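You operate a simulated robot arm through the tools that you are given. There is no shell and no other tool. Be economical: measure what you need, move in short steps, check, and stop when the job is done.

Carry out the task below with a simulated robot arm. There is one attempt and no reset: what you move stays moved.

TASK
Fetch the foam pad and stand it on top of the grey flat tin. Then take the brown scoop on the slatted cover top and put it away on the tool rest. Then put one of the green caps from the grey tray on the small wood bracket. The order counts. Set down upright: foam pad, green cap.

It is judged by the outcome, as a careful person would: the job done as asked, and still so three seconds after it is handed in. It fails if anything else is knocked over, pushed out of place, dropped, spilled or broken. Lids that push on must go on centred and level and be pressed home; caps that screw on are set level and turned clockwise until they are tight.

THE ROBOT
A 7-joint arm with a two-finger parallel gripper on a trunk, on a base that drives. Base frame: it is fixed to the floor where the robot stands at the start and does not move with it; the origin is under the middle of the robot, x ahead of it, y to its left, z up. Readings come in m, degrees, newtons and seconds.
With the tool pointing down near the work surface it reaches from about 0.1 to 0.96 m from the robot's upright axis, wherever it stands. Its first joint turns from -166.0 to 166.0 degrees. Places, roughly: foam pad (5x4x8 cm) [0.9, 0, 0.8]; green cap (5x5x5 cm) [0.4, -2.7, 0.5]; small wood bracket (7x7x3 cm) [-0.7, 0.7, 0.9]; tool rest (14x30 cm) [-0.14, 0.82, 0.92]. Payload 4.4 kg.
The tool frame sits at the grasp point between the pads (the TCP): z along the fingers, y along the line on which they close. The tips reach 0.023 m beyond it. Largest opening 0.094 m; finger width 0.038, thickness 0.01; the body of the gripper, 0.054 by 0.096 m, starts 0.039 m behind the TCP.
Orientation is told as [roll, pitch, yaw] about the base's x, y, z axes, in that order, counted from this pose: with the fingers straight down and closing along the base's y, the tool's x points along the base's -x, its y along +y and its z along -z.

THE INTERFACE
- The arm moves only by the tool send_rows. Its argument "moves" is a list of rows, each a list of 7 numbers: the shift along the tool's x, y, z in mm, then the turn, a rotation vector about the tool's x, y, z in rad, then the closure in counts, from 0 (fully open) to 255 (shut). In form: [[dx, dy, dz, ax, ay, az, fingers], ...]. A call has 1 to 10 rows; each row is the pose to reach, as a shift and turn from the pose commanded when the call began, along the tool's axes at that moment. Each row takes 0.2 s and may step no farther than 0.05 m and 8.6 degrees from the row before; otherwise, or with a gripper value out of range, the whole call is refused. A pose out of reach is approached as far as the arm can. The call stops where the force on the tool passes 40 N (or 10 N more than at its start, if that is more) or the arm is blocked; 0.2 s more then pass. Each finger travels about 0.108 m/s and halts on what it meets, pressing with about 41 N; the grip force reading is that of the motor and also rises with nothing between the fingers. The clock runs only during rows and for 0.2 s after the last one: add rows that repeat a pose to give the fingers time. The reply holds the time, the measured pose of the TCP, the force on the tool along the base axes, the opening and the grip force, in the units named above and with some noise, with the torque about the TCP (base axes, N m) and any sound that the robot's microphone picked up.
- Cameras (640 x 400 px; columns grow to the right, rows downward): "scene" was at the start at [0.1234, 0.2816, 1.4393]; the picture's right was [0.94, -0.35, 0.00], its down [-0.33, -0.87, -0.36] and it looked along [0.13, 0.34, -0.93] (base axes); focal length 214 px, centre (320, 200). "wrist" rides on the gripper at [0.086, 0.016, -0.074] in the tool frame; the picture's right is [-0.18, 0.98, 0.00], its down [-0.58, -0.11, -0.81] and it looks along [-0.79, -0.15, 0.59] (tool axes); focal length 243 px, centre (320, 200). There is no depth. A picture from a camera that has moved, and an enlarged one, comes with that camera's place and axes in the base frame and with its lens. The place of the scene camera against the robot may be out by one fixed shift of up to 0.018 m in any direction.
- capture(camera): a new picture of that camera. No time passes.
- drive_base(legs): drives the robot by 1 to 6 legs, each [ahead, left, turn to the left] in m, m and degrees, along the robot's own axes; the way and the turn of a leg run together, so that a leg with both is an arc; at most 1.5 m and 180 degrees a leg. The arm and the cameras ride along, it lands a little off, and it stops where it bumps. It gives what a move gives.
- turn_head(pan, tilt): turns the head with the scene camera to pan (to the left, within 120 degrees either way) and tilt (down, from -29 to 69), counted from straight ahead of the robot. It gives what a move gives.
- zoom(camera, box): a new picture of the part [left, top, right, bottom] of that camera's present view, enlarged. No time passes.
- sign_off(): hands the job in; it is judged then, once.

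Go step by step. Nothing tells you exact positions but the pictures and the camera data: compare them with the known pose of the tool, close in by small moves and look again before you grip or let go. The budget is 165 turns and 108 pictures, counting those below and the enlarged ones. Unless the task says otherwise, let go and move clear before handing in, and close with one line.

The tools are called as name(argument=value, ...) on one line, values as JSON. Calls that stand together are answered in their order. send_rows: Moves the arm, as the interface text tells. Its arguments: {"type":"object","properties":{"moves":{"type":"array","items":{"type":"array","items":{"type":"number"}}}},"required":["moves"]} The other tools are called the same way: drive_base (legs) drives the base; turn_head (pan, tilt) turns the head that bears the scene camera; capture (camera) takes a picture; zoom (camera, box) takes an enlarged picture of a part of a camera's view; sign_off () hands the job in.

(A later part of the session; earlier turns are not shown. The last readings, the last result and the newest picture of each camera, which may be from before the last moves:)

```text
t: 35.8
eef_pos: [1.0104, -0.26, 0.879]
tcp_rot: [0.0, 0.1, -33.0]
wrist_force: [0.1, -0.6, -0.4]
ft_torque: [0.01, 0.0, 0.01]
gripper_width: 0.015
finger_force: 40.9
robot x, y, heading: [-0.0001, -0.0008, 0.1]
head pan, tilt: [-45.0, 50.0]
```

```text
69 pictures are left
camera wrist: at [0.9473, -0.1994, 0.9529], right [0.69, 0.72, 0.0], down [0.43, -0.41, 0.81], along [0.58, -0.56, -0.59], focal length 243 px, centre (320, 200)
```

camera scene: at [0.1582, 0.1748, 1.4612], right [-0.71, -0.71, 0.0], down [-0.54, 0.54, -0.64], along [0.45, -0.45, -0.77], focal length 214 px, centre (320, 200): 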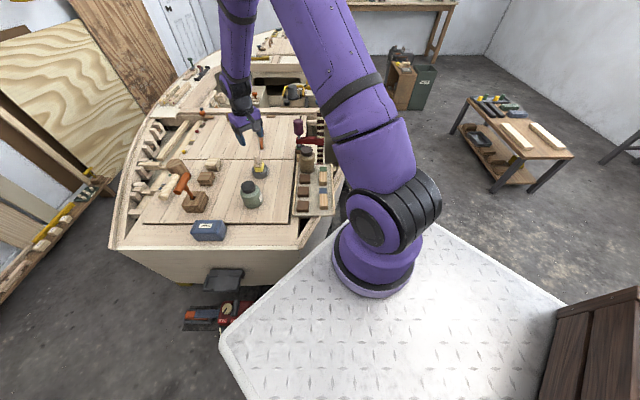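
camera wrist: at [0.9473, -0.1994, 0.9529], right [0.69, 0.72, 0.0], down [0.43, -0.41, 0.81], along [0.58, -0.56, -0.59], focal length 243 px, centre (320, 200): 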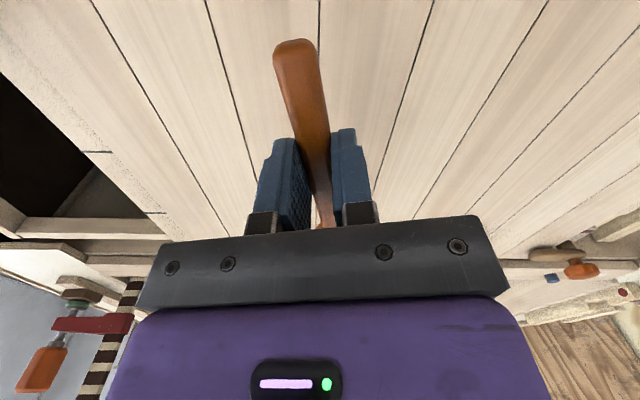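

Scoop held at 15 mm. I'll lift and retract the arm before driving round to face the bench.

send_rows(moves=[[0, 0, -50, 0, 0, 0, 245], [0, 0, -100, 0, 0, 0, 245], [0, 0, -150, 0, 0, 0, 245], [0, 0, -200, 0, 0, 0, 245], [42, -20, -205, 0, 0, 0, 245], [84, -40, -210, 0, 0, 0, 245], [126, -60, -215, 0, 0, 0, 245], [168, -80, -220, 0, 0, 0, 245], [210, -100, -225, 0, 0, 0, 245], [252, -120, -230, 0, 0, 0, 245]])

send_rows(moves=[[42, -20, -5, 0, 0, -0.14, 245], [84, -40, -10, 0, 0, -0.28, 245], [126, -60, -15, 0, 0, -0.42, 245], [168, -80, -20, 0, 0, -0.576, 245], [168, -80, -20, 0, 0, -0.576, 245]])

turn_head(pan=-100, tilt=50)

capture(camera="scene")

turn_head(pan=120, tilt=40)

capture(camera="scene")

```text
t: 38.0
eef_pos: [0.7329, -0.2236, 1.1107]
tcp_rot: [0.1, 0.0, -33.0]
wrist_force: [-0.3, -0.2, -0.5]
ft_torque: [0.01, 0.01, -0.01]
gripper_width: 0.0146
finger_force: 40.9
robot x, y, heading: [-0.0003, 0.0025, -0.1]
head pan, tilt: [-45.0, 50.0]
```

```text
refused: row 4 steps farther than a row can; nothing moved
```

```text
t: 39.3
eef_pos: [0.7336, -0.2224, 1.1108]
tcp_rot: [0.0, 0.0, -32.9]
wrist_force: [0.8, -0.9, 0.3]
ft_torque: [0.02, 0.01, 0.01]
gripper_width: 0.0148
finger_force: 41.1
robot x, y, heading: [0.0036, 0.0004, 0.0]
head pan, tilt: [-100.0, 50.0]
```

```text
68 pictures are left
camera scene: at [0.0904, 0.1533, 1.4613], right [-0.98, 0.17, 0.0], down [0.13, 0.75, -0.64], along [-0.11, -0.63, -0.77], focal length 214 px, centre (320, 200)
```

scene: 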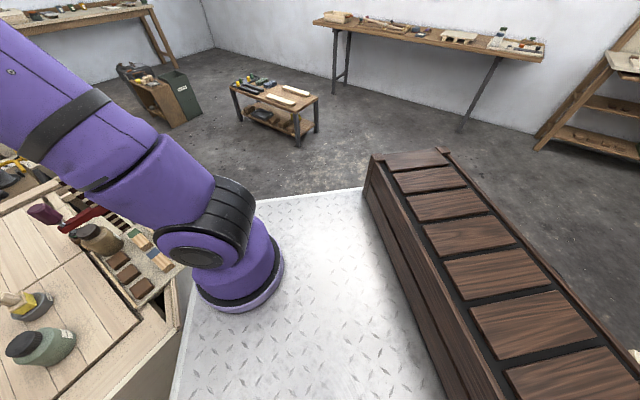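

```text
t: 42.4
eef_pos: [0.7337, -0.2225, 1.1122]
tcp_rot: [0.0, 0.0, -32.9]
wrist_force: [0.0, -0.7, -0.7]
ft_torque: [0.02, 0.04, 0.01]
gripper_width: 0.0149
finger_force: 40.8
robot x, y, heading: [-0.0008, 0.0018, -0.0]
head pan, tilt: [120.0, 40.0]
```

```text
67 pictures are left
camera scene: at [0.0613, 0.3028, 1.4754], right [0.87, 0.5, 0.0], down [0.32, -0.56, -0.77], along [-0.38, 0.66, -0.64], focal length 214 px, centre (320, 200)
```

scene: 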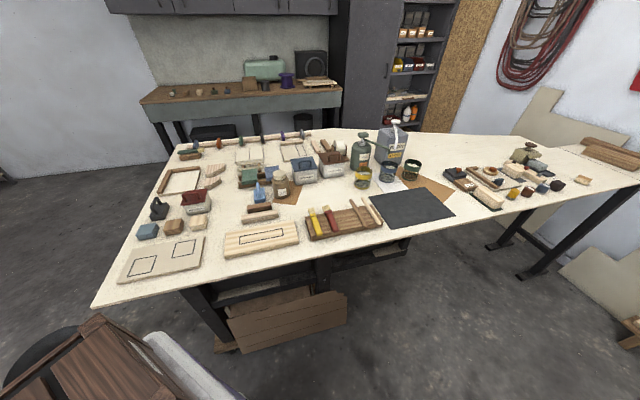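

The robot has a crate at its rear and the bench corner is near its rear left, so I'll drive right-and-back before turning. First I'll finish retracting the arm.

send_rows(moves=[[40, -20, -5, 0, 0, -0.12, 245], [80, -40, -10, 0, 0, -0.24, 245], [120, -60, -20, 0, 0, -0.36, 245], [160, -80, -30, 0, 0, -0.48, 245], [168, -80, -40, 0, 0, -0.576, 245], [168, -80, -40, 0, 0, -0.576, 245]])

drive_base(legs=[[-0.1, -0.2, 0], [-0.1, -0.3, 0]])

capture(camera="scene")

```text
t: 43.8
eef_pos: [0.5495, -0.1982, 1.1509]
tcp_rot: [0.0, -0.1, 0.1]
wrist_force: [0.3, -0.1, -0.1]
ft_torque: [-0.01, -0.01, 0.0]
gripper_width: 0.015
finger_force: 41.0
robot x, y, heading: [0.0015, -0.0003, -0.0]
head pan, tilt: [120.0, 40.0]
```

```text
t: 47.3
eef_pos: [0.3496, -0.7037, 1.1527]
tcp_rot: [-0.1, 0.0, 0.0]
wrist_force: [-0.6, -0.2, -0.5]
ft_torque: [0.05, 0.0, -0.01]
gripper_width: 0.0149
finger_force: 40.8
robot x, y, heading: [-0.1994, -0.5039, 0.2]
head pan, tilt: [120.0, 40.0]
```

```text
66 pictures are left
camera scene: at [-0.1389, -0.2011, 1.4755], right [0.87, 0.5, 0.0], down [0.32, -0.56, -0.77], along [-0.38, 0.66, -0.64], focal length 214 px, centre (320, 200)
```

scene: 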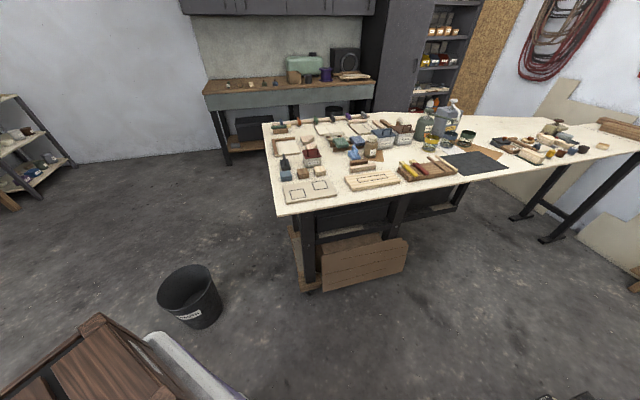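

Clear floor here; the bin stays out of the way. Turning left 135° to face the bench.

drive_base(legs=[[0, 0, 135]])

turn_head(pan=0, tilt=50)

capture(camera="scene")

```text
t: 53.3
eef_pos: [-0.4623, 0.0197, 1.152]
tcp_rot: [0.0, 0.0, 136.4]
wrist_force: [0.4, -0.4, -0.5]
ft_torque: [-0.02, -0.03, -0.01]
gripper_width: 0.0148
finger_force: 41.3
robot x, y, heading: [-0.2011, -0.5049, 136.3]
head pan, tilt: [120.0, 40.0]
```

```text
t: 55.3
eef_pos: [-0.4614, 0.0203, 1.1519]
tcp_rot: [0.0, -0.1, 136.4]
wrist_force: [-0.1, -0.1, 0.8]
ft_torque: [0.01, 0.02, -0.01]
gripper_width: 0.0149
finger_force: 40.8
robot x, y, heading: [-0.2013, -0.5032, 136.5]
head pan, tilt: [0.0, 50.0]
```

```text
65 pictures are left
camera scene: at [-0.4868, -0.5576, 1.4613], right [0.69, 0.72, 0.0], down [0.55, -0.53, -0.64], along [-0.47, 0.44, -0.77], focal length 214 px, centre (320, 200)
```

scene: 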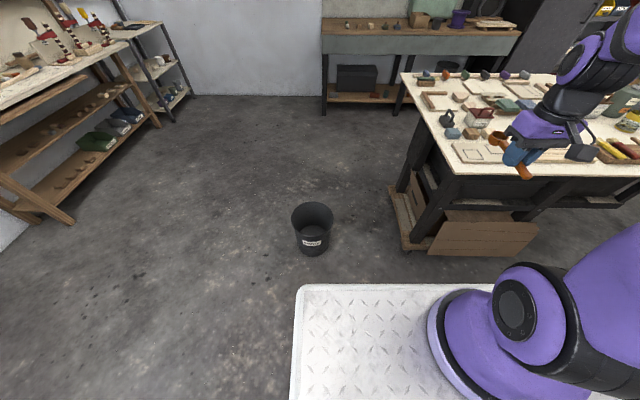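

Robot faces the bench. Driving ahead 0.3 and right 0.25 to bring both the rest and the bracket within reach.

drive_base(legs=[[0.3, -0.25, -1.5]])

turn_head(pan=-40, tilt=45)

capture(camera="scene")

capture(camera="wrist")

```text
t: 57.8
eef_pos: [-0.4881, 0.4233, 1.151]
tcp_rot: [-0.1, 0.0, 134.6]
wrist_force: [-0.1, 0.3, -0.5]
ft_torque: [-0.03, -0.04, 0.01]
gripper_width: 0.0151
finger_force: 41.1
robot x, y, heading: [-0.2394, -0.108, 134.6]
head pan, tilt: [0.0, 50.0]
```

```text
t: 58.9
eef_pos: [-0.487, 0.4233, 1.1504]
tcp_rot: [-0.1, 0.0, 134.8]
wrist_force: [-0.4, 0.0, -0.6]
ft_torque: [-0.03, -0.02, 0.0]
gripper_width: 0.0149
finger_force: 40.6
robot x, y, heading: [-0.2386, -0.1069, 134.5]
head pan, tilt: [-40.0, 45.0]
```

```text
64 pictures are left
camera scene: at [-0.4815, -0.1261, 1.4682], right [1.0, 0.08, 0.0], down [0.06, -0.7, -0.71], along [-0.06, 0.7, -0.71], focal length 214 px, centre (320, 200)
```

scene: 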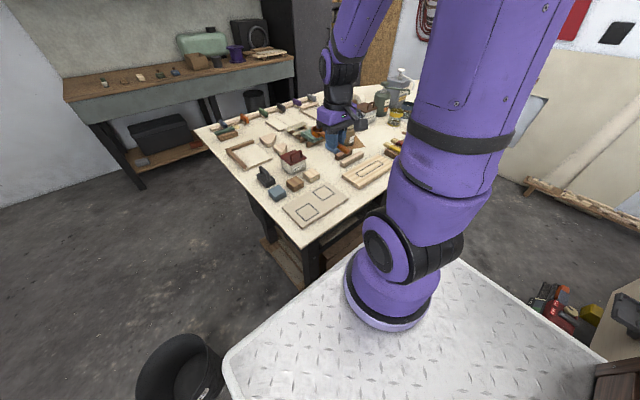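

```text
63 pictures are left
camera wrist: at [-0.4382, 0.3503, 1.2246], right [-0.83, -0.56, 0.0], down [-0.33, 0.49, 0.81], along [-0.45, 0.67, -0.59], focal length 243 px, centre (320, 200)
```

wrist: 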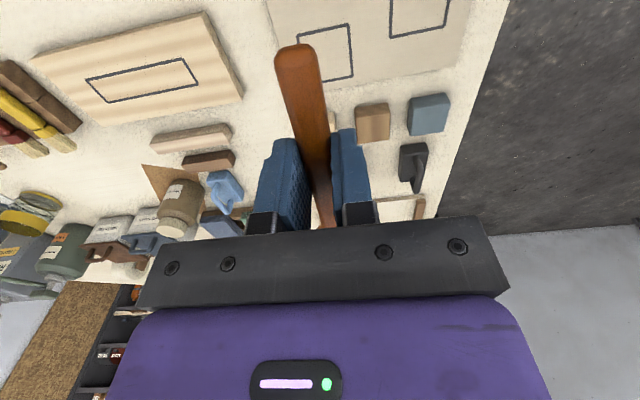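

Bench before me. I'll move the scoop right along the bench edge toward the tool rest, staying high.

send_rows(moves=[[5, -48, 0, 0, 0, 0, 245], [10, -96, 0, 0, 0, 0, 245], [15, -144, 0, 0, 0, 0, 245], [20, -192, 0, 0, 0, 0, 245], [25, -240, 0, 0, 0, 0, 245], [30, -288, 0, 0, 0, 0, 245], [35, -336, 0, 0, 0, 0, 245], [40, -384, 0, 0, 0, 0, 245], [45, -432, 0, 0, 0, 0, 245], [50, -480, 0, 0, 0, 0, 245]])

capture(camera="wrist")

capture(camera="scene")

```text
t: 61.1
eef_pos: [-0.1144, 0.7275, 1.1501]
tcp_rot: [0.1, 0.0, 134.8]
wrist_force: [-0.8, -0.6, 0.7]
ft_torque: [0.02, -0.04, -0.03]
gripper_width: 0.015
finger_force: 40.8
robot x, y, heading: [-0.2409, -0.1089, 134.6]
head pan, tilt: [-40.0, 45.0]
```

```text
62 pictures are left
camera wrist: at [-0.0647, 0.6534, 1.2228], right [-0.83, -0.56, 0.0], down [-0.33, 0.49, 0.81], along [-0.45, 0.67, -0.59], focal length 243 px, centre (320, 200)
```

wrist: 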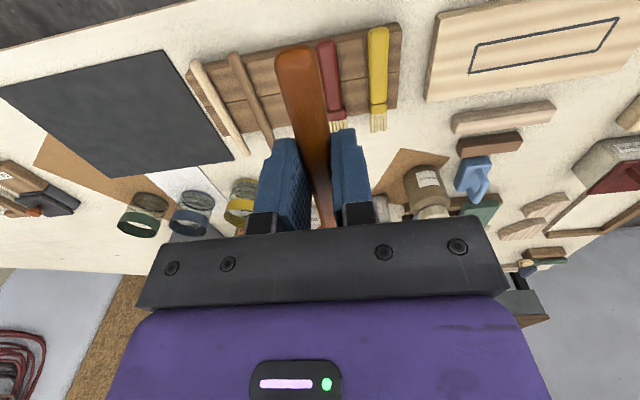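

```text
61 pictures are left
camera scene: at [-0.4819, -0.1267, 1.4681], right [1.0, 0.08, 0.0], down [0.06, -0.7, -0.71], along [-0.06, 0.7, -0.71], focal length 214 px, centre (320, 200)
```

scene: 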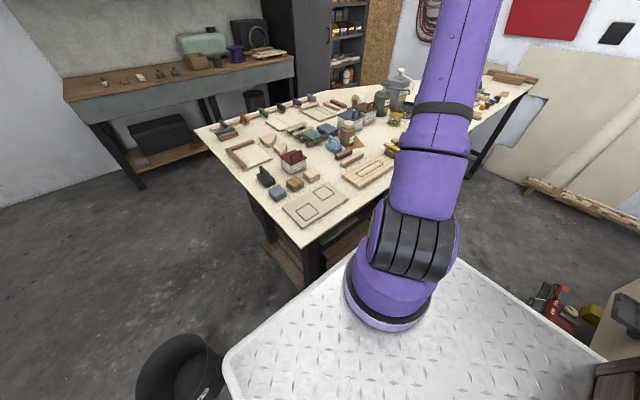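

The tool rest holds two sticks, a red and a yellow brush, with a free gap in the middle. I'll come over the gap lower for a second view.

send_rows(moves=[[0, -20, 30, 0, 0, 0, 245], [0, -43, 60, 0, 0, 0, 245], [0, -43, 100, 0, 0, 0, 245], [0, -43, 100, 0, 0, 0, 245]])

capture(camera="wrist")

```text
t: 62.1
eef_pos: [-0.0814, 0.7548, 1.0475]
tcp_rot: [0.0, 0.0, 134.8]
wrist_force: [-0.1, 0.5, -0.7]
ft_torque: [0.02, 0.01, -0.01]
gripper_width: 0.0149
finger_force: 40.9
robot x, y, heading: [-0.2398, -0.107, 135.0]
head pan, tilt: [-40.0, 45.0]
```

```text
60 pictures are left
camera wrist: at [-0.0311, 0.6822, 1.121], right [-0.83, -0.56, 0.0], down [-0.33, 0.49, 0.81], along [-0.45, 0.67, -0.59], focal length 243 px, centre (320, 200)
```

wrist: 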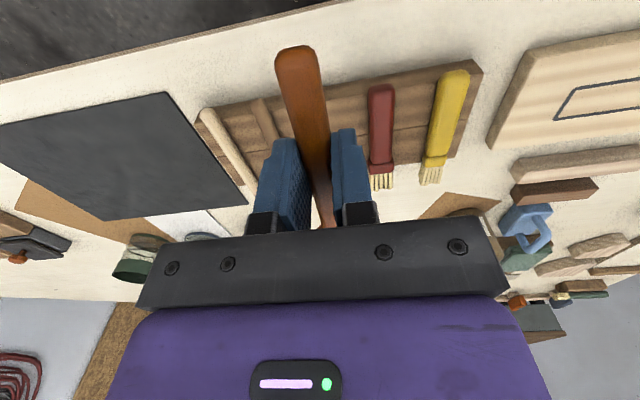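

Triangulation puts the rest's top near z = 0.91. Moving over the gap and down to just above it.

send_rows(moves=[[-28, -5, 10, 0, 0, 0, 245], [-56, -9, 30, 0, 0, 0, 245], [-56, -9, 60, 0, 0, 0, 245], [-56, -9, 80, 0, 0, 0, 245], [-56, -9, 80, 0, 0, 0, 245]])

capture(camera="wrist")

turn_head(pan=-68, tilt=40)

capture(camera="scene")

```text
t: 63.3
eef_pos: [-0.1129, 0.8027, 0.9696]
tcp_rot: [-0.1, -0.1, 134.6]
wrist_force: [-0.4, 0.2, 0.6]
ft_torque: [0.0, -0.04, 0.0]
gripper_width: 0.0147
finger_force: 40.5
robot x, y, heading: [-0.2436, -0.1084, 134.9]
head pan, tilt: [-40.0, 45.0]
```

```text
59 pictures are left
camera wrist: at [-0.0634, 0.7293, 1.0433], right [-0.83, -0.56, 0.0], down [-0.33, 0.49, 0.81], along [-0.45, 0.67, -0.59], focal length 243 px, centre (320, 200)
```

wrist: 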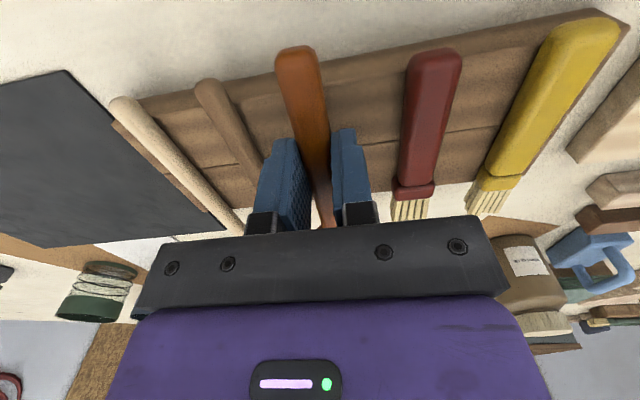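

```text
t: 64.2
eef_pos: [-0.1126, 0.8021, 0.9714]
tcp_rot: [0.0, 0.1, 134.7]
wrist_force: [0.0, -0.3, -1.0]
ft_torque: [0.0, -0.02, 0.0]
gripper_width: 0.015
finger_force: 41.0
robot x, y, heading: [-0.2413, -0.1069, 134.7]
head pan, tilt: [-68.0, 40.0]
```

```text
58 pictures are left
camera scene: at [-0.4411, -0.1289, 1.4754], right [0.92, -0.39, 0.0], down [-0.25, -0.59, -0.77], along [0.3, 0.7, -0.64], focal length 214 px, centre (320, 200)
```

scene: 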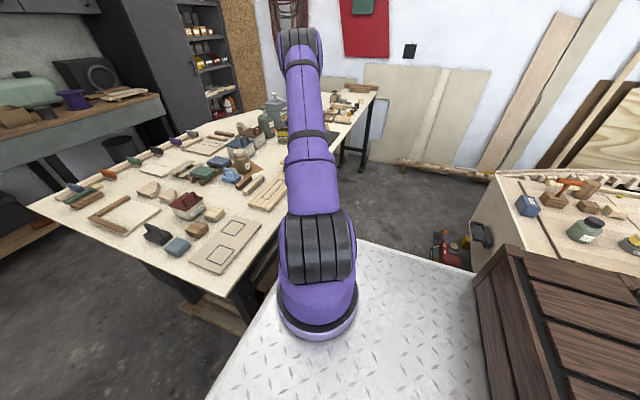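

The scoop lies between the brown stick and the red brush. I'll pull it back 12 mm so the bowl is fully on the board, then lower until it touches.

send_rows(moves=[[12, 0, 5, 0, 0, 0, 245], [12, 0, 15, 0, 0, 0, 245], [12, 0, 23, 0, 0, 0, 245], [12, 0, 26, 0, 0, 0, 245], [12, 0, 28, 0, 0, 0, 245], [12, 0, 28, 0, 0, 0, 245]])

capture(camera="wrist")

```text
t: 65.4
eef_pos: [-0.1054, 0.7948, 0.9496]
tcp_rot: [-0.2, -0.2, 134.7]
wrist_force: [-0.2, 0.1, 10.1]
ft_torque: [0.19, 0.29, -0.02]
gripper_width: 0.0148
finger_force: 40.6
robot x, y, heading: [-0.2404, -0.1083, 135.0]
head pan, tilt: [-68.0, 40.0]
stopped in row 5: the force on the tool passed its limit at 44 N (the readings are from after the stop); the commanded pose is now the measured one
```

```text
57 pictures are left
camera wrist: at [-0.0556, 0.7217, 1.0221], right [-0.83, -0.56, -0.01], down [-0.33, 0.48, 0.81], along [-0.45, 0.67, -0.59], focal length 243 px, centre (320, 200)
```

wrist: 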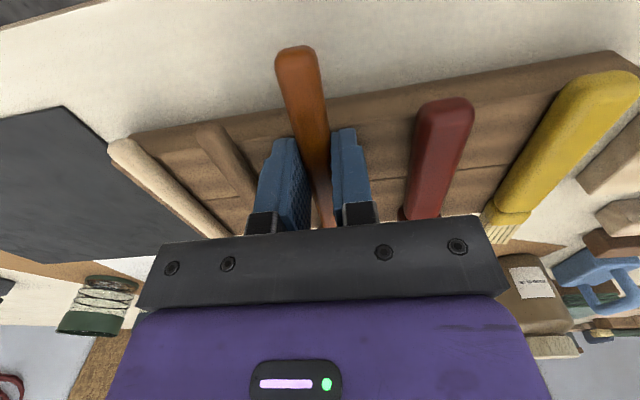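

The scoop is touching the board. I'll open just a little, so the fingers don't touch the neighbours, and lift.

send_rows(moves=[[0, 0, 0, 0, 0, 0, 225], [0, 0, 0, 0, 0, 0, 190], [0, 0, 0, 0, 0, 0, 160], [0, 0, 0, 0, 0, 0, 160], [0, 0, -15, 0, 0, 0, 160], [0, 0, -50, 0, 0, 0, 160], [0, 0, -95, 0, 0, 0, 160], [20, 0, -140, 0, 0, 0, 160]])

capture(camera="wrist")

```text
t: 67.2
eef_pos: [-0.0905, 0.7806, 1.0869]
tcp_rot: [0.0, -0.2, 134.8]
wrist_force: [0.0, 0.2, 0.4]
ft_torque: [-0.08, -0.01, 0.0]
gripper_width: 0.0351
finger_force: 0.1
robot x, y, heading: [-0.2413, -0.1058, 134.8]
head pan, tilt: [-68.0, 40.0]
```

```text
56 pictures are left
camera wrist: at [-0.0403, 0.7068, 1.1597], right [-0.83, -0.56, 0.0], down [-0.33, 0.49, 0.81], along [-0.45, 0.67, -0.59], focal length 243 px, centre (320, 200)
```

wrist: 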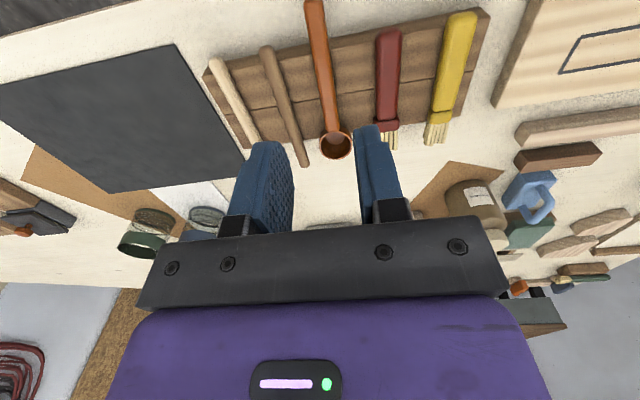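

The scoop rests between the stick and the red brush. I'll retract the arm, then back away along the corridor toward the low table.

send_rows(moves=[[5, 48, -10, 0, 0, 0, 100], [10, 96, -20, 0, 0, 0, 0], [10, 144, -30, 0, 0, 0, 0], [10, 192, -40, 0, 0, 0, 0], [10, 240, -50, 0, 0, 0, 0], [10, 288, -60, 0, 0, 0, 0], [10, 336, -60, 0, 0, 0, 0], [10, 384, -60, 0, 0, 0, 0], [10, 432, -60, 0, 0, 0, 0], [10, 480, -60, 0, 0, 0, 0]])

capture(camera="wrist")

drive_base(legs=[[-0.3, 0.12, 0], [-0.63, 0.15, 0]])

turn_head(pan=90, tilt=30)

capture(camera="scene")

```text
t: 69.4
eef_pos: [-0.4271, 0.4326, 1.1433]
tcp_rot: [-0.2, -0.2, 134.7]
wrist_force: [-0.4, 0.6, 0.5]
ft_torque: [-0.03, 0.01, 0.0]
gripper_width: 0.0943
finger_force: 0.2
robot x, y, heading: [-0.242, -0.1063, 134.6]
head pan, tilt: [-68.0, 40.0]
```

```text
55 pictures are left
camera wrist: at [-0.3787, 0.3598, 1.2165], right [-0.83, -0.56, 0.0], down [-0.33, 0.49, 0.81], along [-0.45, 0.67, -0.59], focal length 243 px, centre (320, 200)
```

wrist: 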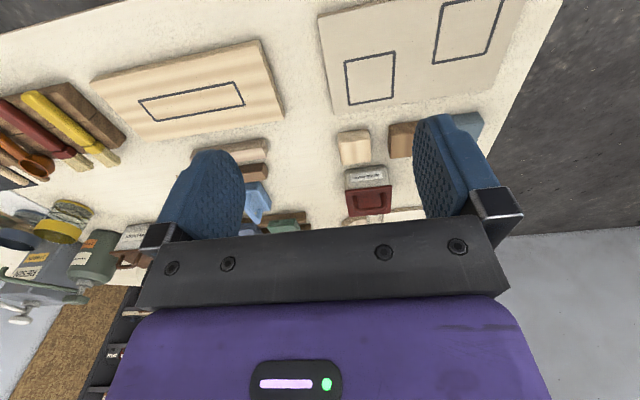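

```text
t: 74.7
eef_pos: [0.0369, -0.4177, 1.1436]
tcp_rot: [-0.2, -0.2, 134.9]
wrist_force: [0.8, -0.9, 1.2]
ft_torque: [0.02, 0.01, -0.02]
gripper_width: 0.0938
finger_force: 0.1
robot x, y, heading: [0.221, -0.955, 135.1]
head pan, tilt: [-68.0, 40.0]
```

```text
t: 77.2
eef_pos: [0.0379, -0.4177, 1.1435]
tcp_rot: [-0.2, -0.1, 134.9]
wrist_force: [-0.7, 0.3, -0.6]
ft_torque: [-0.03, -0.01, 0.0]
gripper_width: 0.094
finger_force: 0.1
robot x, y, heading: [0.227, -0.9587, 135.0]
head pan, tilt: [90.0, 30.0]
```

```text
54 pictures are left
camera scene: at [-0.0708, -1.1222, 1.4908], right [-0.71, 0.71, 0.0], down [0.35, 0.35, -0.87], along [-0.61, -0.61, -0.5], focal length 214 px, centre (320, 200)
```

scene: 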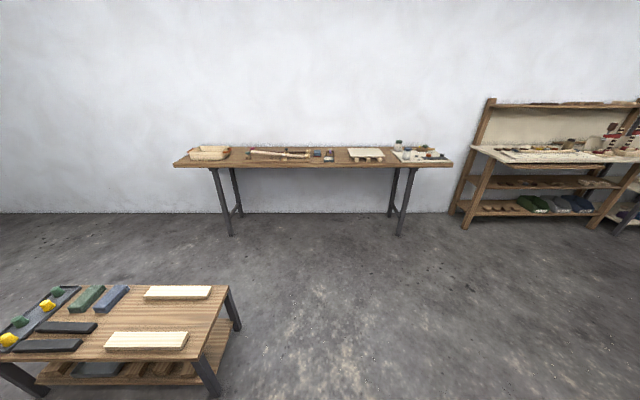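

The grey tray with green and yellow caps is at the far end of the low table, around (0.40, -2.62). I'll turn 90° left and slide left along the table.

drive_base(legs=[[0, 0, 90], [0, 1.15, 0]])

turn_head(pan=0, tilt=50)

capture(camera="scene")

```text
t: 86.9
eef_pos: [0.5244, -1.9606, 1.1432]
tcp_rot: [-0.1, 0.0, -133.6]
wrist_force: [-0.1, -0.6, -0.5]
ft_torque: [0.01, -0.02, -0.03]
gripper_width: 0.0939
finger_force: 0.1
robot x, y, heading: [1.0559, -1.7549, -133.6]
head pan, tilt: [90.0, 30.0]
```

```text
t: 88.5
eef_pos: [0.5248, -1.9608, 1.1443]
tcp_rot: [-0.2, -0.1, -133.5]
wrist_force: [0.0, -0.1, 0.2]
ft_torque: [0.01, 0.02, -0.01]
gripper_width: 0.0936
finger_force: 0.2
robot x, y, heading: [1.0578, -1.7569, -133.6]
head pan, tilt: [0.0, 50.0]
```

```text
53 pictures are left
camera scene: at [1.1108, -2.0533, 1.4613], right [-0.73, 0.69, 0.0], down [0.53, 0.56, -0.64], along [-0.44, -0.47, -0.77], focal length 214 px, centre (320, 200)
```

scene: 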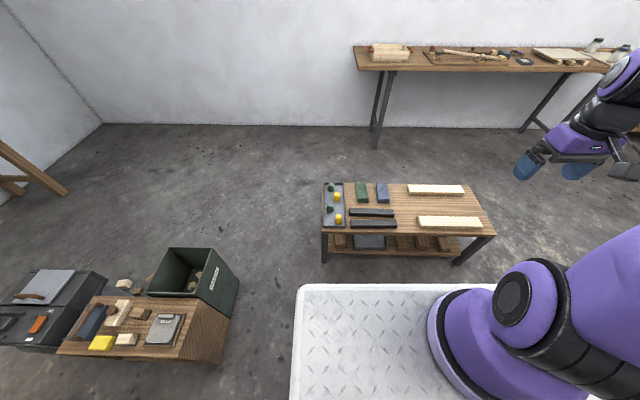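

I can see the tray with two green and two yellow caps. I'll drive ahead 0.28 and look closer.

drive_base(legs=[[0.28, 0, 0]])

zoom(camera="scene", box=[270, 200, 430, 300])

```text
t: 90.5
eef_pos: [0.3327, -2.1695, 1.1445]
tcp_rot: [-0.2, -0.1, -133.1]
wrist_force: [0.9, -0.5, 0.3]
ft_torque: [0.0, -0.03, -0.02]
gripper_width: 0.0941
finger_force: 0.1
robot x, y, heading: [0.866, -1.9611, -133.3]
head pan, tilt: [0.0, 50.0]
```

```text
4.00 times, centred on (350, 250) of scene
camera zoom: at [0.9199, -2.2577, 1.4612], right [-0.73, 0.68, 0.0], down [0.52, 0.56, -0.64], along [-0.44, -0.47, -0.77], focal length 858 px, centre (200, 0)
```

zoom: 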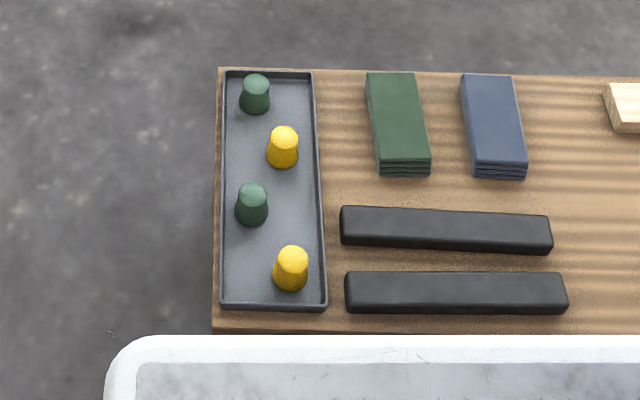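

I'll take the nearer green cap at about (0.58, -2.55). Moving the arm over it while staying high.

send_rows(moves=[[-8, 44, 20, 0, 0, 0, 0], [-16, 88, 40, 0, 0, 0, 0], [-25, 132, 60, 0, 0, 0, 0], [-33, 176, 80, 0, 0, 0, 0], [-42, 220, 100, 0, 0, 0, 0], [-50, 264, 120, 0, 0, 0, 0], [-59, 308, 140, 0, 0, 0, 0], [-67, 352, 160, 0, 0, 0, 0], [-76, 396, 180, 0, 0, 0, 0], [-84, 440, 200, 0, 0, 0, 0]])

capture(camera="wrist")

capture(camera="scene")

```text
t: 92.7
eef_pos: [0.5935, -2.5314, 0.9402]
tcp_rot: [-0.2, -0.1, -133.2]
wrist_force: [0.3, 1.0, -0.8]
ft_torque: [0.0, -0.03, 0.0]
gripper_width: 0.094
finger_force: 0.0
out of reach, approached as far as the arm can: row 3
robot x, y, heading: [0.8669, -1.9617, -133.0]
head pan, tilt: [0.0, 50.0]
```

```text
51 pictures are left
camera wrist: at [0.666, -2.4789, 1.0136], right [0.59, -0.81, 0.0], down [-0.47, -0.35, 0.81], along [-0.65, -0.48, -0.59], focal length 243 px, centre (320, 200)
```

wrist: 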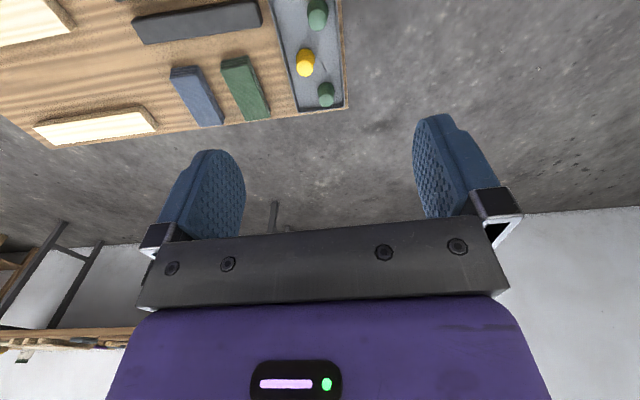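

```text
50 pictures are left
camera scene: at [0.9194, -2.257, 1.4614], right [-0.73, 0.68, 0.0], down [0.52, 0.56, -0.64], along [-0.44, -0.47, -0.77], focal length 214 px, centre (320, 200)
```

scene: 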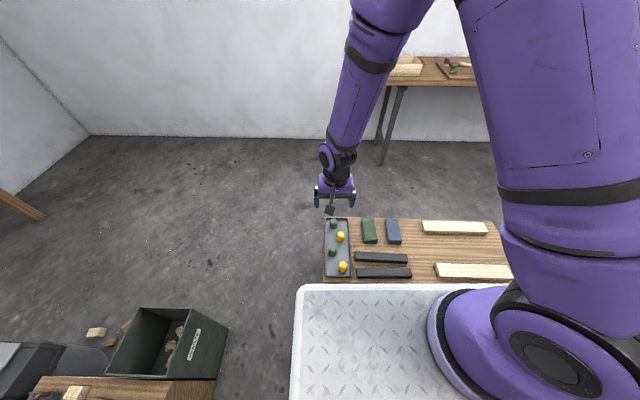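

send_rows(moves=[[0, -5, 48, 0, 0, 0, 0], [0, -10, 96, 0, 0, 0, 0], [0, -15, 144, 0, 0, 0, 0], [0, -15, 190, 0, 0, 0, 0], [0, -15, 190, 0, 0, 0, 0]])

capture(camera="wrist")

```text
t: 93.9
eef_pos: [0.5837, -2.5205, 0.7497]
tcp_rot: [-0.2, -0.1, -133.2]
wrist_force: [-0.7, 0.2, -0.2]
ft_torque: [0.04, 0.01, 0.0]
gripper_width: 0.0939
finger_force: 0.1
robot x, y, heading: [0.8656, -1.9601, -133.1]
head pan, tilt: [0.0, 50.0]
```

```text
49 pictures are left
camera wrist: at [0.654, -2.47, 0.822], right [0.59, -0.81, 0.0], down [-0.47, -0.35, 0.81], along [-0.65, -0.48, -0.59], focal length 243 px, centre (320, 200)
```

wrist: 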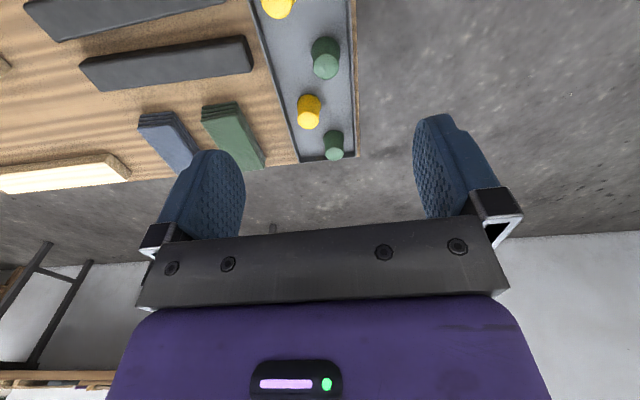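

The caps' tops lie near z = 0.47. I'll go down closer over the nearer green cap.

send_rows(moves=[[-15, -1, 40, 0, 0, 0, 40], [-30, -3, 80, 0, 0, 0, 80], [-45, -5, 120, 0, 0, 0, 80], [-60, -5, 150, 0, 0, 0, 80], [-60, -5, 150, 0, 0, 0, 80]])

capture(camera="wrist")

```text
t: 95.1
eef_pos: [0.538, -2.5628, 0.6022]
tcp_rot: [-0.2, -0.1, -133.0]
wrist_force: [0.3, 0.3, -0.2]
ft_torque: [0.01, 0.0, -0.01]
gripper_width: 0.0645
finger_force: 0.0
robot x, y, heading: [0.8642, -1.9601, -133.0]
head pan, tilt: [0.0, 50.0]
```

```text
48 pictures are left
camera wrist: at [0.6094, -2.5118, 0.6747], right [0.59, -0.81, 0.0], down [-0.47, -0.35, 0.81], along [-0.65, -0.48, -0.59], focal length 243 px, centre (320, 200)
```

wrist: 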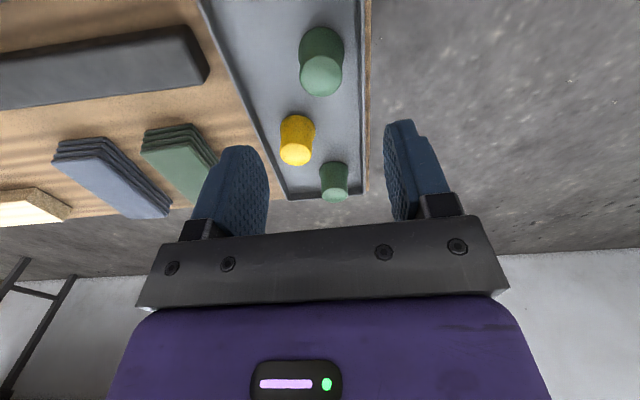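

Cap top about (0.527, -2.573, 0.471). I'll shift forward 15 mm, go down to just above, and check.

send_rows(moves=[[-8, -1, 40, 0, 0, 0, 80], [-15, -1, 80, 0, 0, 0, 80], [-15, -1, 100, 0, 0, 0, 80], [-15, -1, 100, 0, 0, 0, 80]])

capture(camera="wrist")

zoom(camera="scene", box=[290, 190, 390, 290])

```text
t: 96.1
eef_pos: [0.5266, -2.5758, 0.5013]
tcp_rot: [-0.2, -0.1, -133.2]
wrist_force: [0.4, 0.0, -0.5]
ft_torque: [0.01, -0.01, 0.02]
gripper_width: 0.0643
finger_force: 0.0
robot x, y, heading: [0.8673, -1.9606, -133.1]
head pan, tilt: [0.0, 50.0]
```

```text
47 pictures are left
camera wrist: at [0.5977, -2.5225, 0.5741], right [0.59, -0.81, 0.0], down [-0.47, -0.35, 0.81], along [-0.65, -0.48, -0.59], focal length 243 px, centre (320, 200)
```

wrist: 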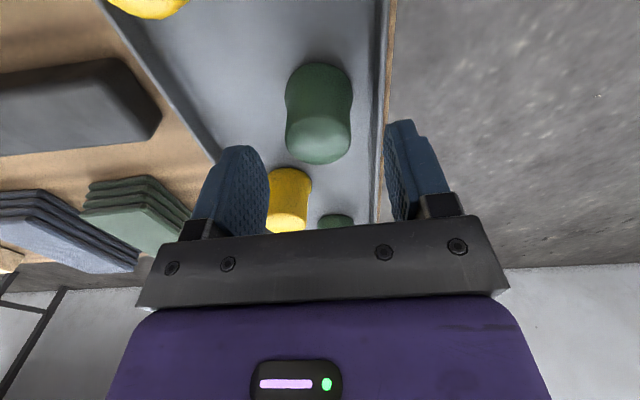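

```text
4.00 times, centred on (340, 240) of scene
camera zoom: at [0.9199, -2.2577, 1.4612], right [-0.73, 0.68, 0.0], down [0.52, 0.56, -0.64], along [-0.44, -0.47, -0.77], focal length 858 px, centre (240, 40)
```

zoom: 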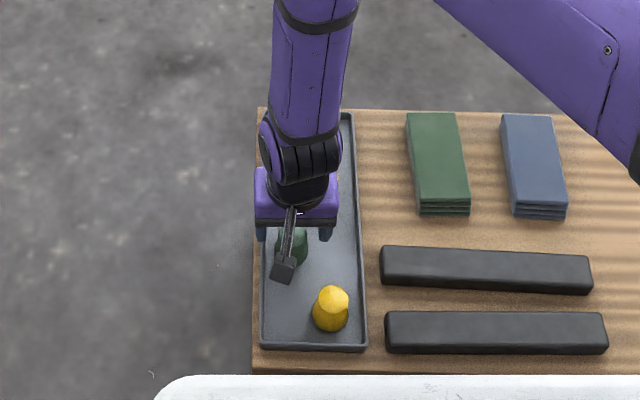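

Well aligned. I'll narrow the opening to clear the tray wall, descend 42 mm and close.

send_rows(moves=[[0, 0, 5, 0, 0, 0, 112], [0, 0, 15, 0, 0, 0, 112], [0, 0, 25, 0, 0, 0, 112], [0, 0, 35, 0, 0, 0, 112], [0, 0, 42, 0, 0, 0, 112], [0, 0, 42, 0, 0, 0, 112]])

capture(camera="wrist")

```text
t: 97.3
eef_pos: [0.5286, -2.5718, 0.4639]
tcp_rot: [0.0, -0.1, -133.1]
wrist_force: [3.0, 8.9, 31.7]
ft_torque: [-0.51, -0.88, 0.26]
gripper_width: 0.0515
finger_force: 0.1
robot x, y, heading: [0.8667, -1.9589, -133.0]
head pan, tilt: [0.0, 50.0]
stopped in row 6: the force on the tool passed its limit at 56 N (the readings are from after the stop); the commanded pose is now the measured one
```

```text
45 pictures are left
camera wrist: at [0.5992, -2.5205, 0.5375], right [0.59, -0.81, 0.0], down [-0.47, -0.35, 0.81], along [-0.65, -0.48, -0.59], focal length 243 px, centre (320, 200)
```

wrist: 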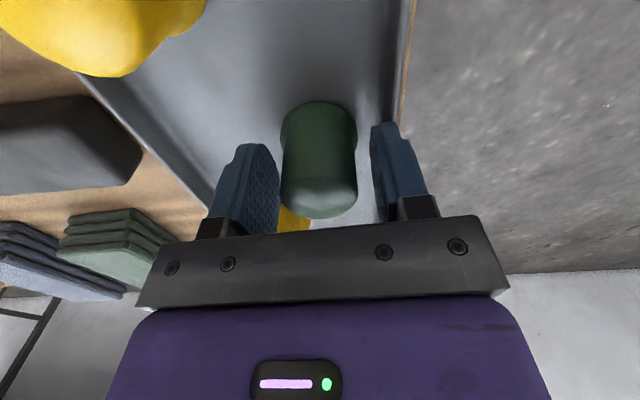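

The left finger touched the tray rim. I'll rise 3 mm, and close on the cap there.

send_rows(moves=[[0, 0, -4, 0, 0, 0, 112], [0, 0, -4, 0, 0, 0, 112]])

send_rows(moves=[[0, -2, 0, 0, 0, 0, 150], [0, -2, 0, 0, 0, 0, 200], [0, -2, 0, 0, 0, 0, 230], [0, -2, 0, 0, 0, 0, 230]])

capture(camera="wrist")

```text
t: 97.9
eef_pos: [0.5276, -2.5724, 0.4653]
tcp_rot: [-0.2, -0.2, -133.1]
wrist_force: [-0.2, -0.3, -0.4]
ft_torque: [-0.02, 0.0, -0.04]
gripper_width: 0.0527
finger_force: 0.1
robot x, y, heading: [0.8653, -1.9653, -133.3]
head pan, tilt: [0.0, 50.0]
```

```text
t: 98.9
eef_pos: [0.5264, -2.5707, 0.4672]
tcp_rot: [-0.1, -0.1, -133.1]
wrist_force: [-0.3, -0.1, 0.9]
ft_torque: [0.01, 0.02, 0.01]
gripper_width: 0.0363
finger_force: 40.5
robot x, y, heading: [0.8643, -1.963, -133.1]
head pan, tilt: [0.0, 50.0]
```

```text
44 pictures are left
camera wrist: at [0.5972, -2.5189, 0.5403], right [0.59, -0.81, 0.0], down [-0.47, -0.35, 0.81], along [-0.65, -0.48, -0.59], focal length 243 px, centre (320, 200)
```

wrist: 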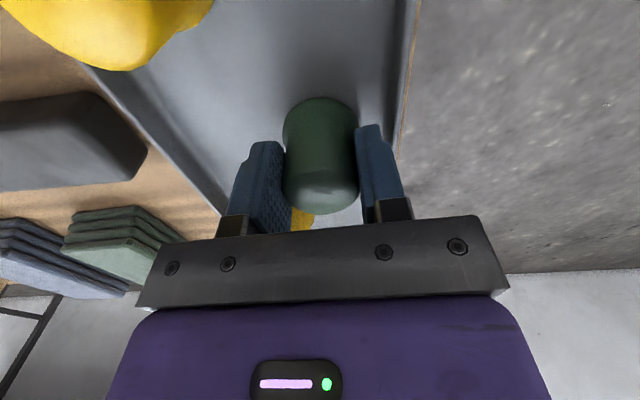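

Gripped at 36 mm. Lifting.

send_rows(moves=[[0, 0, -10, 0, 0, 0, 230], [0, 0, -30, 0, 0, 0, 230], [0, 0, -70, 0, 0, 0, 230], [0, 0, -115, 0, 0, 0, 230], [0, 0, -160, 0, 0, 0, 230], [0, 0, -160, 0, 0, 0, 230]])

capture(camera="wrist")

zoom(camera="scene", box=[290, 190, 390, 290])

```text
t: 100.3
eef_pos: [0.5274, -2.5719, 0.6275]
tcp_rot: [-0.2, -0.1, -133.1]
wrist_force: [-0.7, -0.3, -0.8]
ft_torque: [0.02, 0.04, -0.01]
gripper_width: 0.0359
finger_force: 41.0
robot x, y, heading: [0.8649, -1.9608, -133.1]
head pan, tilt: [0.0, 50.0]
```

```text
43 pictures are left
camera wrist: at [0.5983, -2.5211, 0.7014], right [0.59, -0.81, 0.0], down [-0.47, -0.35, 0.81], along [-0.65, -0.48, -0.59], focal length 243 px, centre (320, 200)
```

wrist: 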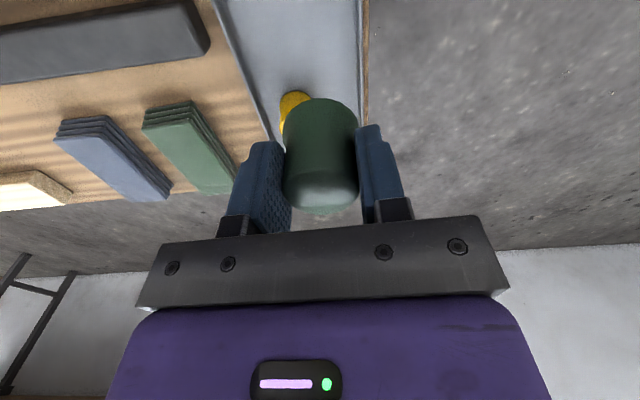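

```text
4.00 times, centred on (340, 240) of scene
camera zoom: at [0.9199, -2.2577, 1.4612], right [-0.73, 0.68, 0.0], down [0.52, 0.56, -0.64], along [-0.44, -0.47, -0.77], focal length 858 px, centre (240, 40)
```

zoom: 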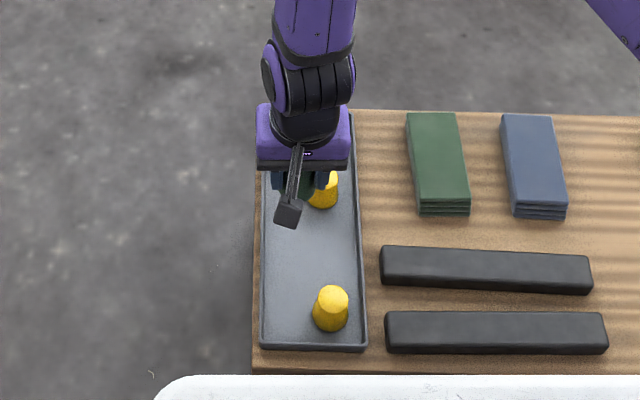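

Cap held and the tray is undisturbed. Raising the arm and retracting.

send_rows(moves=[[0, 0, -50, 0, 0, 0, 230], [0, 0, -100, 0, 0, 0, 230], [0, 0, -150, 0, 0, 0, 230], [0, 0, -200, 0, 0, 0, 230], [0, 0, -250, 0, 0, 0, 230], [0, 0, -300, 0, 0, 0, 230], [0, 0, -350, 0, 0, 0, 230], [0, 0, -400, 0, 0, 0, 230], [0, 0, -450, 0, 0, 0, 230], [0, 0, -500, 0, 0, 0, 230]])

send_rows(moves=[[12, -46, -3, 0, 0, 0, 230], [24, -92, -6, 0, 0, 0, 230], [36, -138, -9, 0, 0, 0, 230], [48, -184, -12, 0, 0, 0, 230], [60, -230, -15, 0, 0, 0, 230], [72, -276, -18, 0, 0, 0, 230], [84, -322, -21, 0, 0, 0, 230], [96, -368, -24, 0, 0, 0, 230], [96, -368, -24, 0, 0, 0, 230]])

drive_base(legs=[[-0.28, 0, 0], [0, -1.15, 0]])

```text
t: 102.5
eef_pos: [0.5309, -2.5737, 1.1263]
tcp_rot: [-0.2, 0.0, -133.0]
wrist_force: [0.8, -0.8, -0.6]
ft_torque: [0.05, -0.01, 0.01]
gripper_width: 0.036
finger_force: 40.8
robot x, y, heading: [0.869, -1.9609, -133.0]
head pan, tilt: [0.0, 50.0]
```

```text
t: 104.5
eef_pos: [0.3276, -2.2502, 1.1555]
tcp_rot: [0.0, -0.1, -133.1]
wrist_force: [0.1, 0.4, 0.2]
ft_torque: [0.03, -0.03, -0.01]
gripper_width: 0.0363
finger_force: 40.8
robot x, y, heading: [0.8689, -1.9575, -133.2]
head pan, tilt: [0.0, 50.0]
```

```text
t: 112.0
eef_pos: [-0.3337, -1.2686, 1.1549]
tcp_rot: [0.0, -0.1, -132.0]
wrist_force: [0.7, 0.3, -0.1]
ft_torque: [-0.03, -0.01, 0.02]
gripper_width: 0.0363
finger_force: 40.9
robot x, y, heading: [0.1973, -0.9723, -132.3]
head pan, tilt: [0.0, 50.0]
```

drive_base(legs=[[0, 0, -93]])

```text
t: 116.3
eef_pos: [-0.0819, -0.4294, 1.1549]
tcp_rot: [-0.1, -0.1, 136.1]
wrist_force: [-0.1, -0.1, 0.4]
ft_torque: [-0.02, 0.01, -0.01]
gripper_width: 0.0361
finger_force: 40.9
robot x, y, heading: [0.1959, -0.9718, 136.1]
head pan, tilt: [0.0, 50.0]
```

drive_base(legs=[[0.6, -0.19, 0], [0.3, -0.12, -1.3]])

turn_head(pan=-10, tilt=40)

capture(camera="scene")

capture(camera="wrist")

```text
t: 121.7
eef_pos: [-0.5147, 0.4405, 1.1543]
tcp_rot: [-0.1, 0.0, 134.4]
wrist_force: [-0.7, 0.3, -0.3]
ft_torque: [-0.02, 0.02, 0.01]
gripper_width: 0.0362
finger_force: 41.2
robot x, y, heading: [-0.249, -0.1108, 134.6]
head pan, tilt: [0.0, 50.0]
```

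```text
t: 122.4
eef_pos: [-0.5144, 0.441, 1.1554]
tcp_rot: [0.0, -0.1, 134.4]
wrist_force: [0.3, 0.2, 0.5]
ft_torque: [-0.02, 0.01, 0.0]
gripper_width: 0.0361
finger_force: 40.7
robot x, y, heading: [-0.2493, -0.1125, 134.4]
head pan, tilt: [-10.0, 40.0]
```

```text
41 pictures are left
camera scene: at [-0.532, -0.1393, 1.4754], right [0.82, 0.57, 0.0], down [0.36, -0.53, -0.77], along [-0.43, 0.63, -0.64], focal length 214 px, centre (320, 200)
```

scene: 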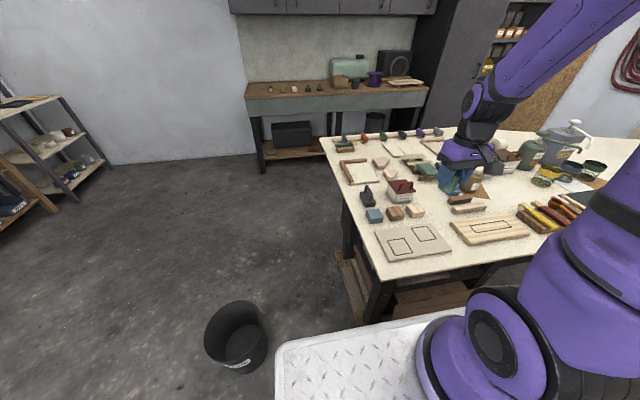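

```text
40 pictures are left
camera wrist: at [-0.4658, 0.3659, 1.2279], right [-0.83, -0.56, 0.0], down [-0.33, 0.49, 0.81], along [-0.45, 0.67, -0.59], focal length 243 px, centre (320, 200)
```

wrist: 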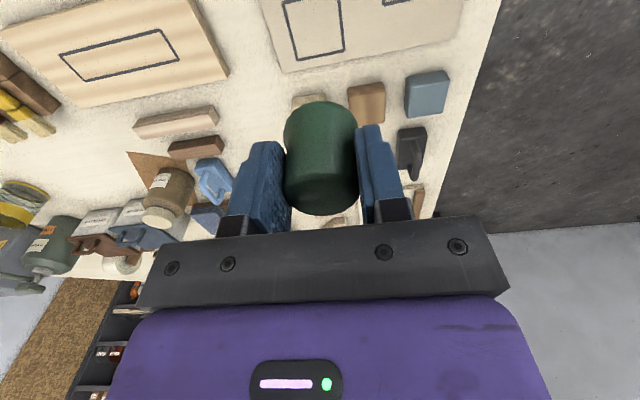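

zoom(camera="scene", box=[320, 120, 480, 220])

```text
4.00 times, centred on (400, 170) of scene
camera zoom: at [-0.532, -0.1393, 1.4754], right [0.82, 0.57, 0.0], down [0.36, -0.53, -0.77], along [-0.43, 0.63, -0.64], focal length 858 px, centre (0, 320)
```

zoom: 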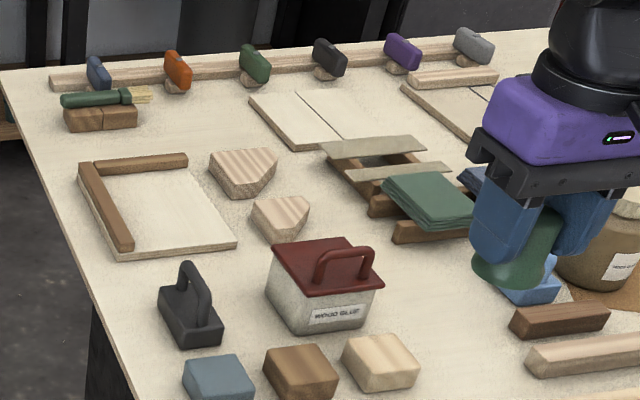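

The small bracket is the smaller pentagonal piece at about (-0.74, 0.73). I'll advance over it, staying above the glue tin.

send_rows(moves=[[-45, -7, 0, 0, 0, 0, 230], [-90, -14, 0, 0, 0, 0, 230], [-135, -21, 0, 0, 0, 0, 230], [-180, -28, 0, 0, 0, 0, 230], [-225, -35, 0, 0, 0, 0, 230], [-270, -42, 0, 0, 0, 0, 230], [-300, -45, 0, 0, 0, 0, 230], [-300, -45, 0, 0, 0, 0, 230]])

capture(camera="wrist")

zoom(camera="scene", box=[340, 110, 460, 200])

```text
t: 124.2
eef_pos: [-0.6951, 0.6863, 1.1521]
tcp_rot: [-0.1, -0.1, 134.5]
wrist_force: [0.2, -0.3, -0.3]
ft_torque: [0.04, -0.01, -0.03]
gripper_width: 0.0361
finger_force: 40.5
robot x, y, heading: [-0.2508, -0.1116, 134.4]
head pan, tilt: [-10.0, 40.0]
```

```text
38 pictures are left
camera wrist: at [-0.6464, 0.6125, 1.2256], right [-0.83, -0.56, 0.0], down [-0.33, 0.49, 0.81], along [-0.45, 0.67, -0.59], focal length 243 px, centre (320, 200)
```

wrist: 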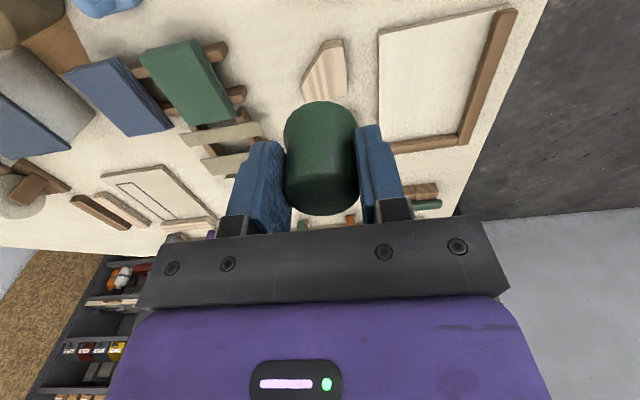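

```text
4.44 times, centred on (400, 155) of scene
camera zoom: at [-0.532, -0.1393, 1.4754], right [0.82, 0.57, 0.0], down [0.36, -0.53, -0.77], along [-0.43, 0.63, -0.64], focal length 953 px, centre (-36, 400)
```

zoom: 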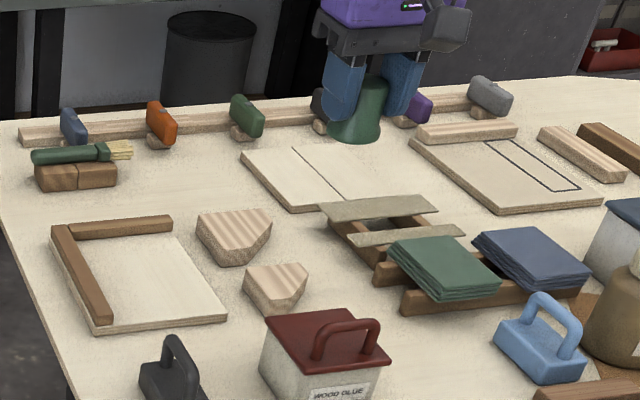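

The visible pentagon matches the small bracket. I'll advance and descend partway, then check against both bracket and glue tin.

send_rows(moves=[[-20, 0, 20, 0, 0, 0, 230], [-40, 0, 50, 0, 0, 0, 230], [-40, 0, 90, 0, 0, 0, 230], [-40, 0, 110, 0, 0, 0, 230], [-40, 0, 110, 0, 0, 0, 230]])

capture(camera="wrist")

zoom(camera="scene", box=[350, 120, 450, 210])

```text
t: 125.4
eef_pos: [-0.7215, 0.716, 1.0471]
tcp_rot: [-0.1, -0.1, 134.5]
wrist_force: [-0.1, 0.7, -0.1]
ft_torque: [0.0, -0.02, -0.02]
gripper_width: 0.036
finger_force: 41.2
robot x, y, heading: [-0.2486, -0.1139, 134.3]
head pan, tilt: [-10.0, 40.0]
```

```text
36 pictures are left
camera wrist: at [-0.6724, 0.643, 1.1189], right [-0.83, -0.56, 0.0], down [-0.33, 0.49, 0.81], along [-0.45, 0.67, -0.59], focal length 243 px, centre (320, 200)
```

wrist: 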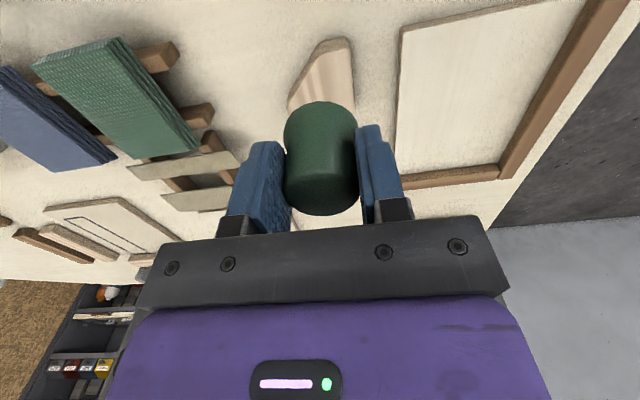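

```text
4.44 times, centred on (400, 165) of scene
camera zoom: at [-0.532, -0.1393, 1.4754], right [0.82, 0.57, 0.0], down [0.36, -0.53, -0.77], along [-0.43, 0.63, -0.64], focal length 953 px, centre (-36, 356)
```

zoom: 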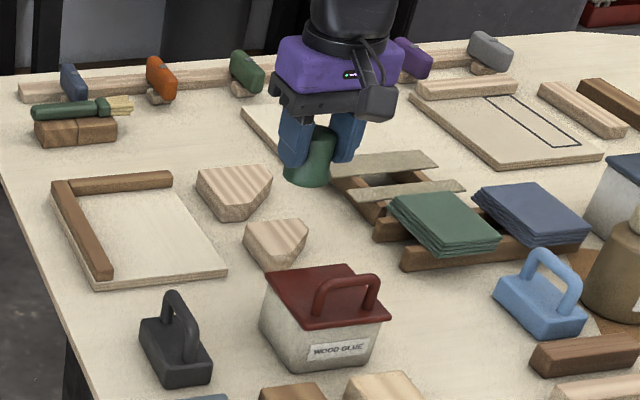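

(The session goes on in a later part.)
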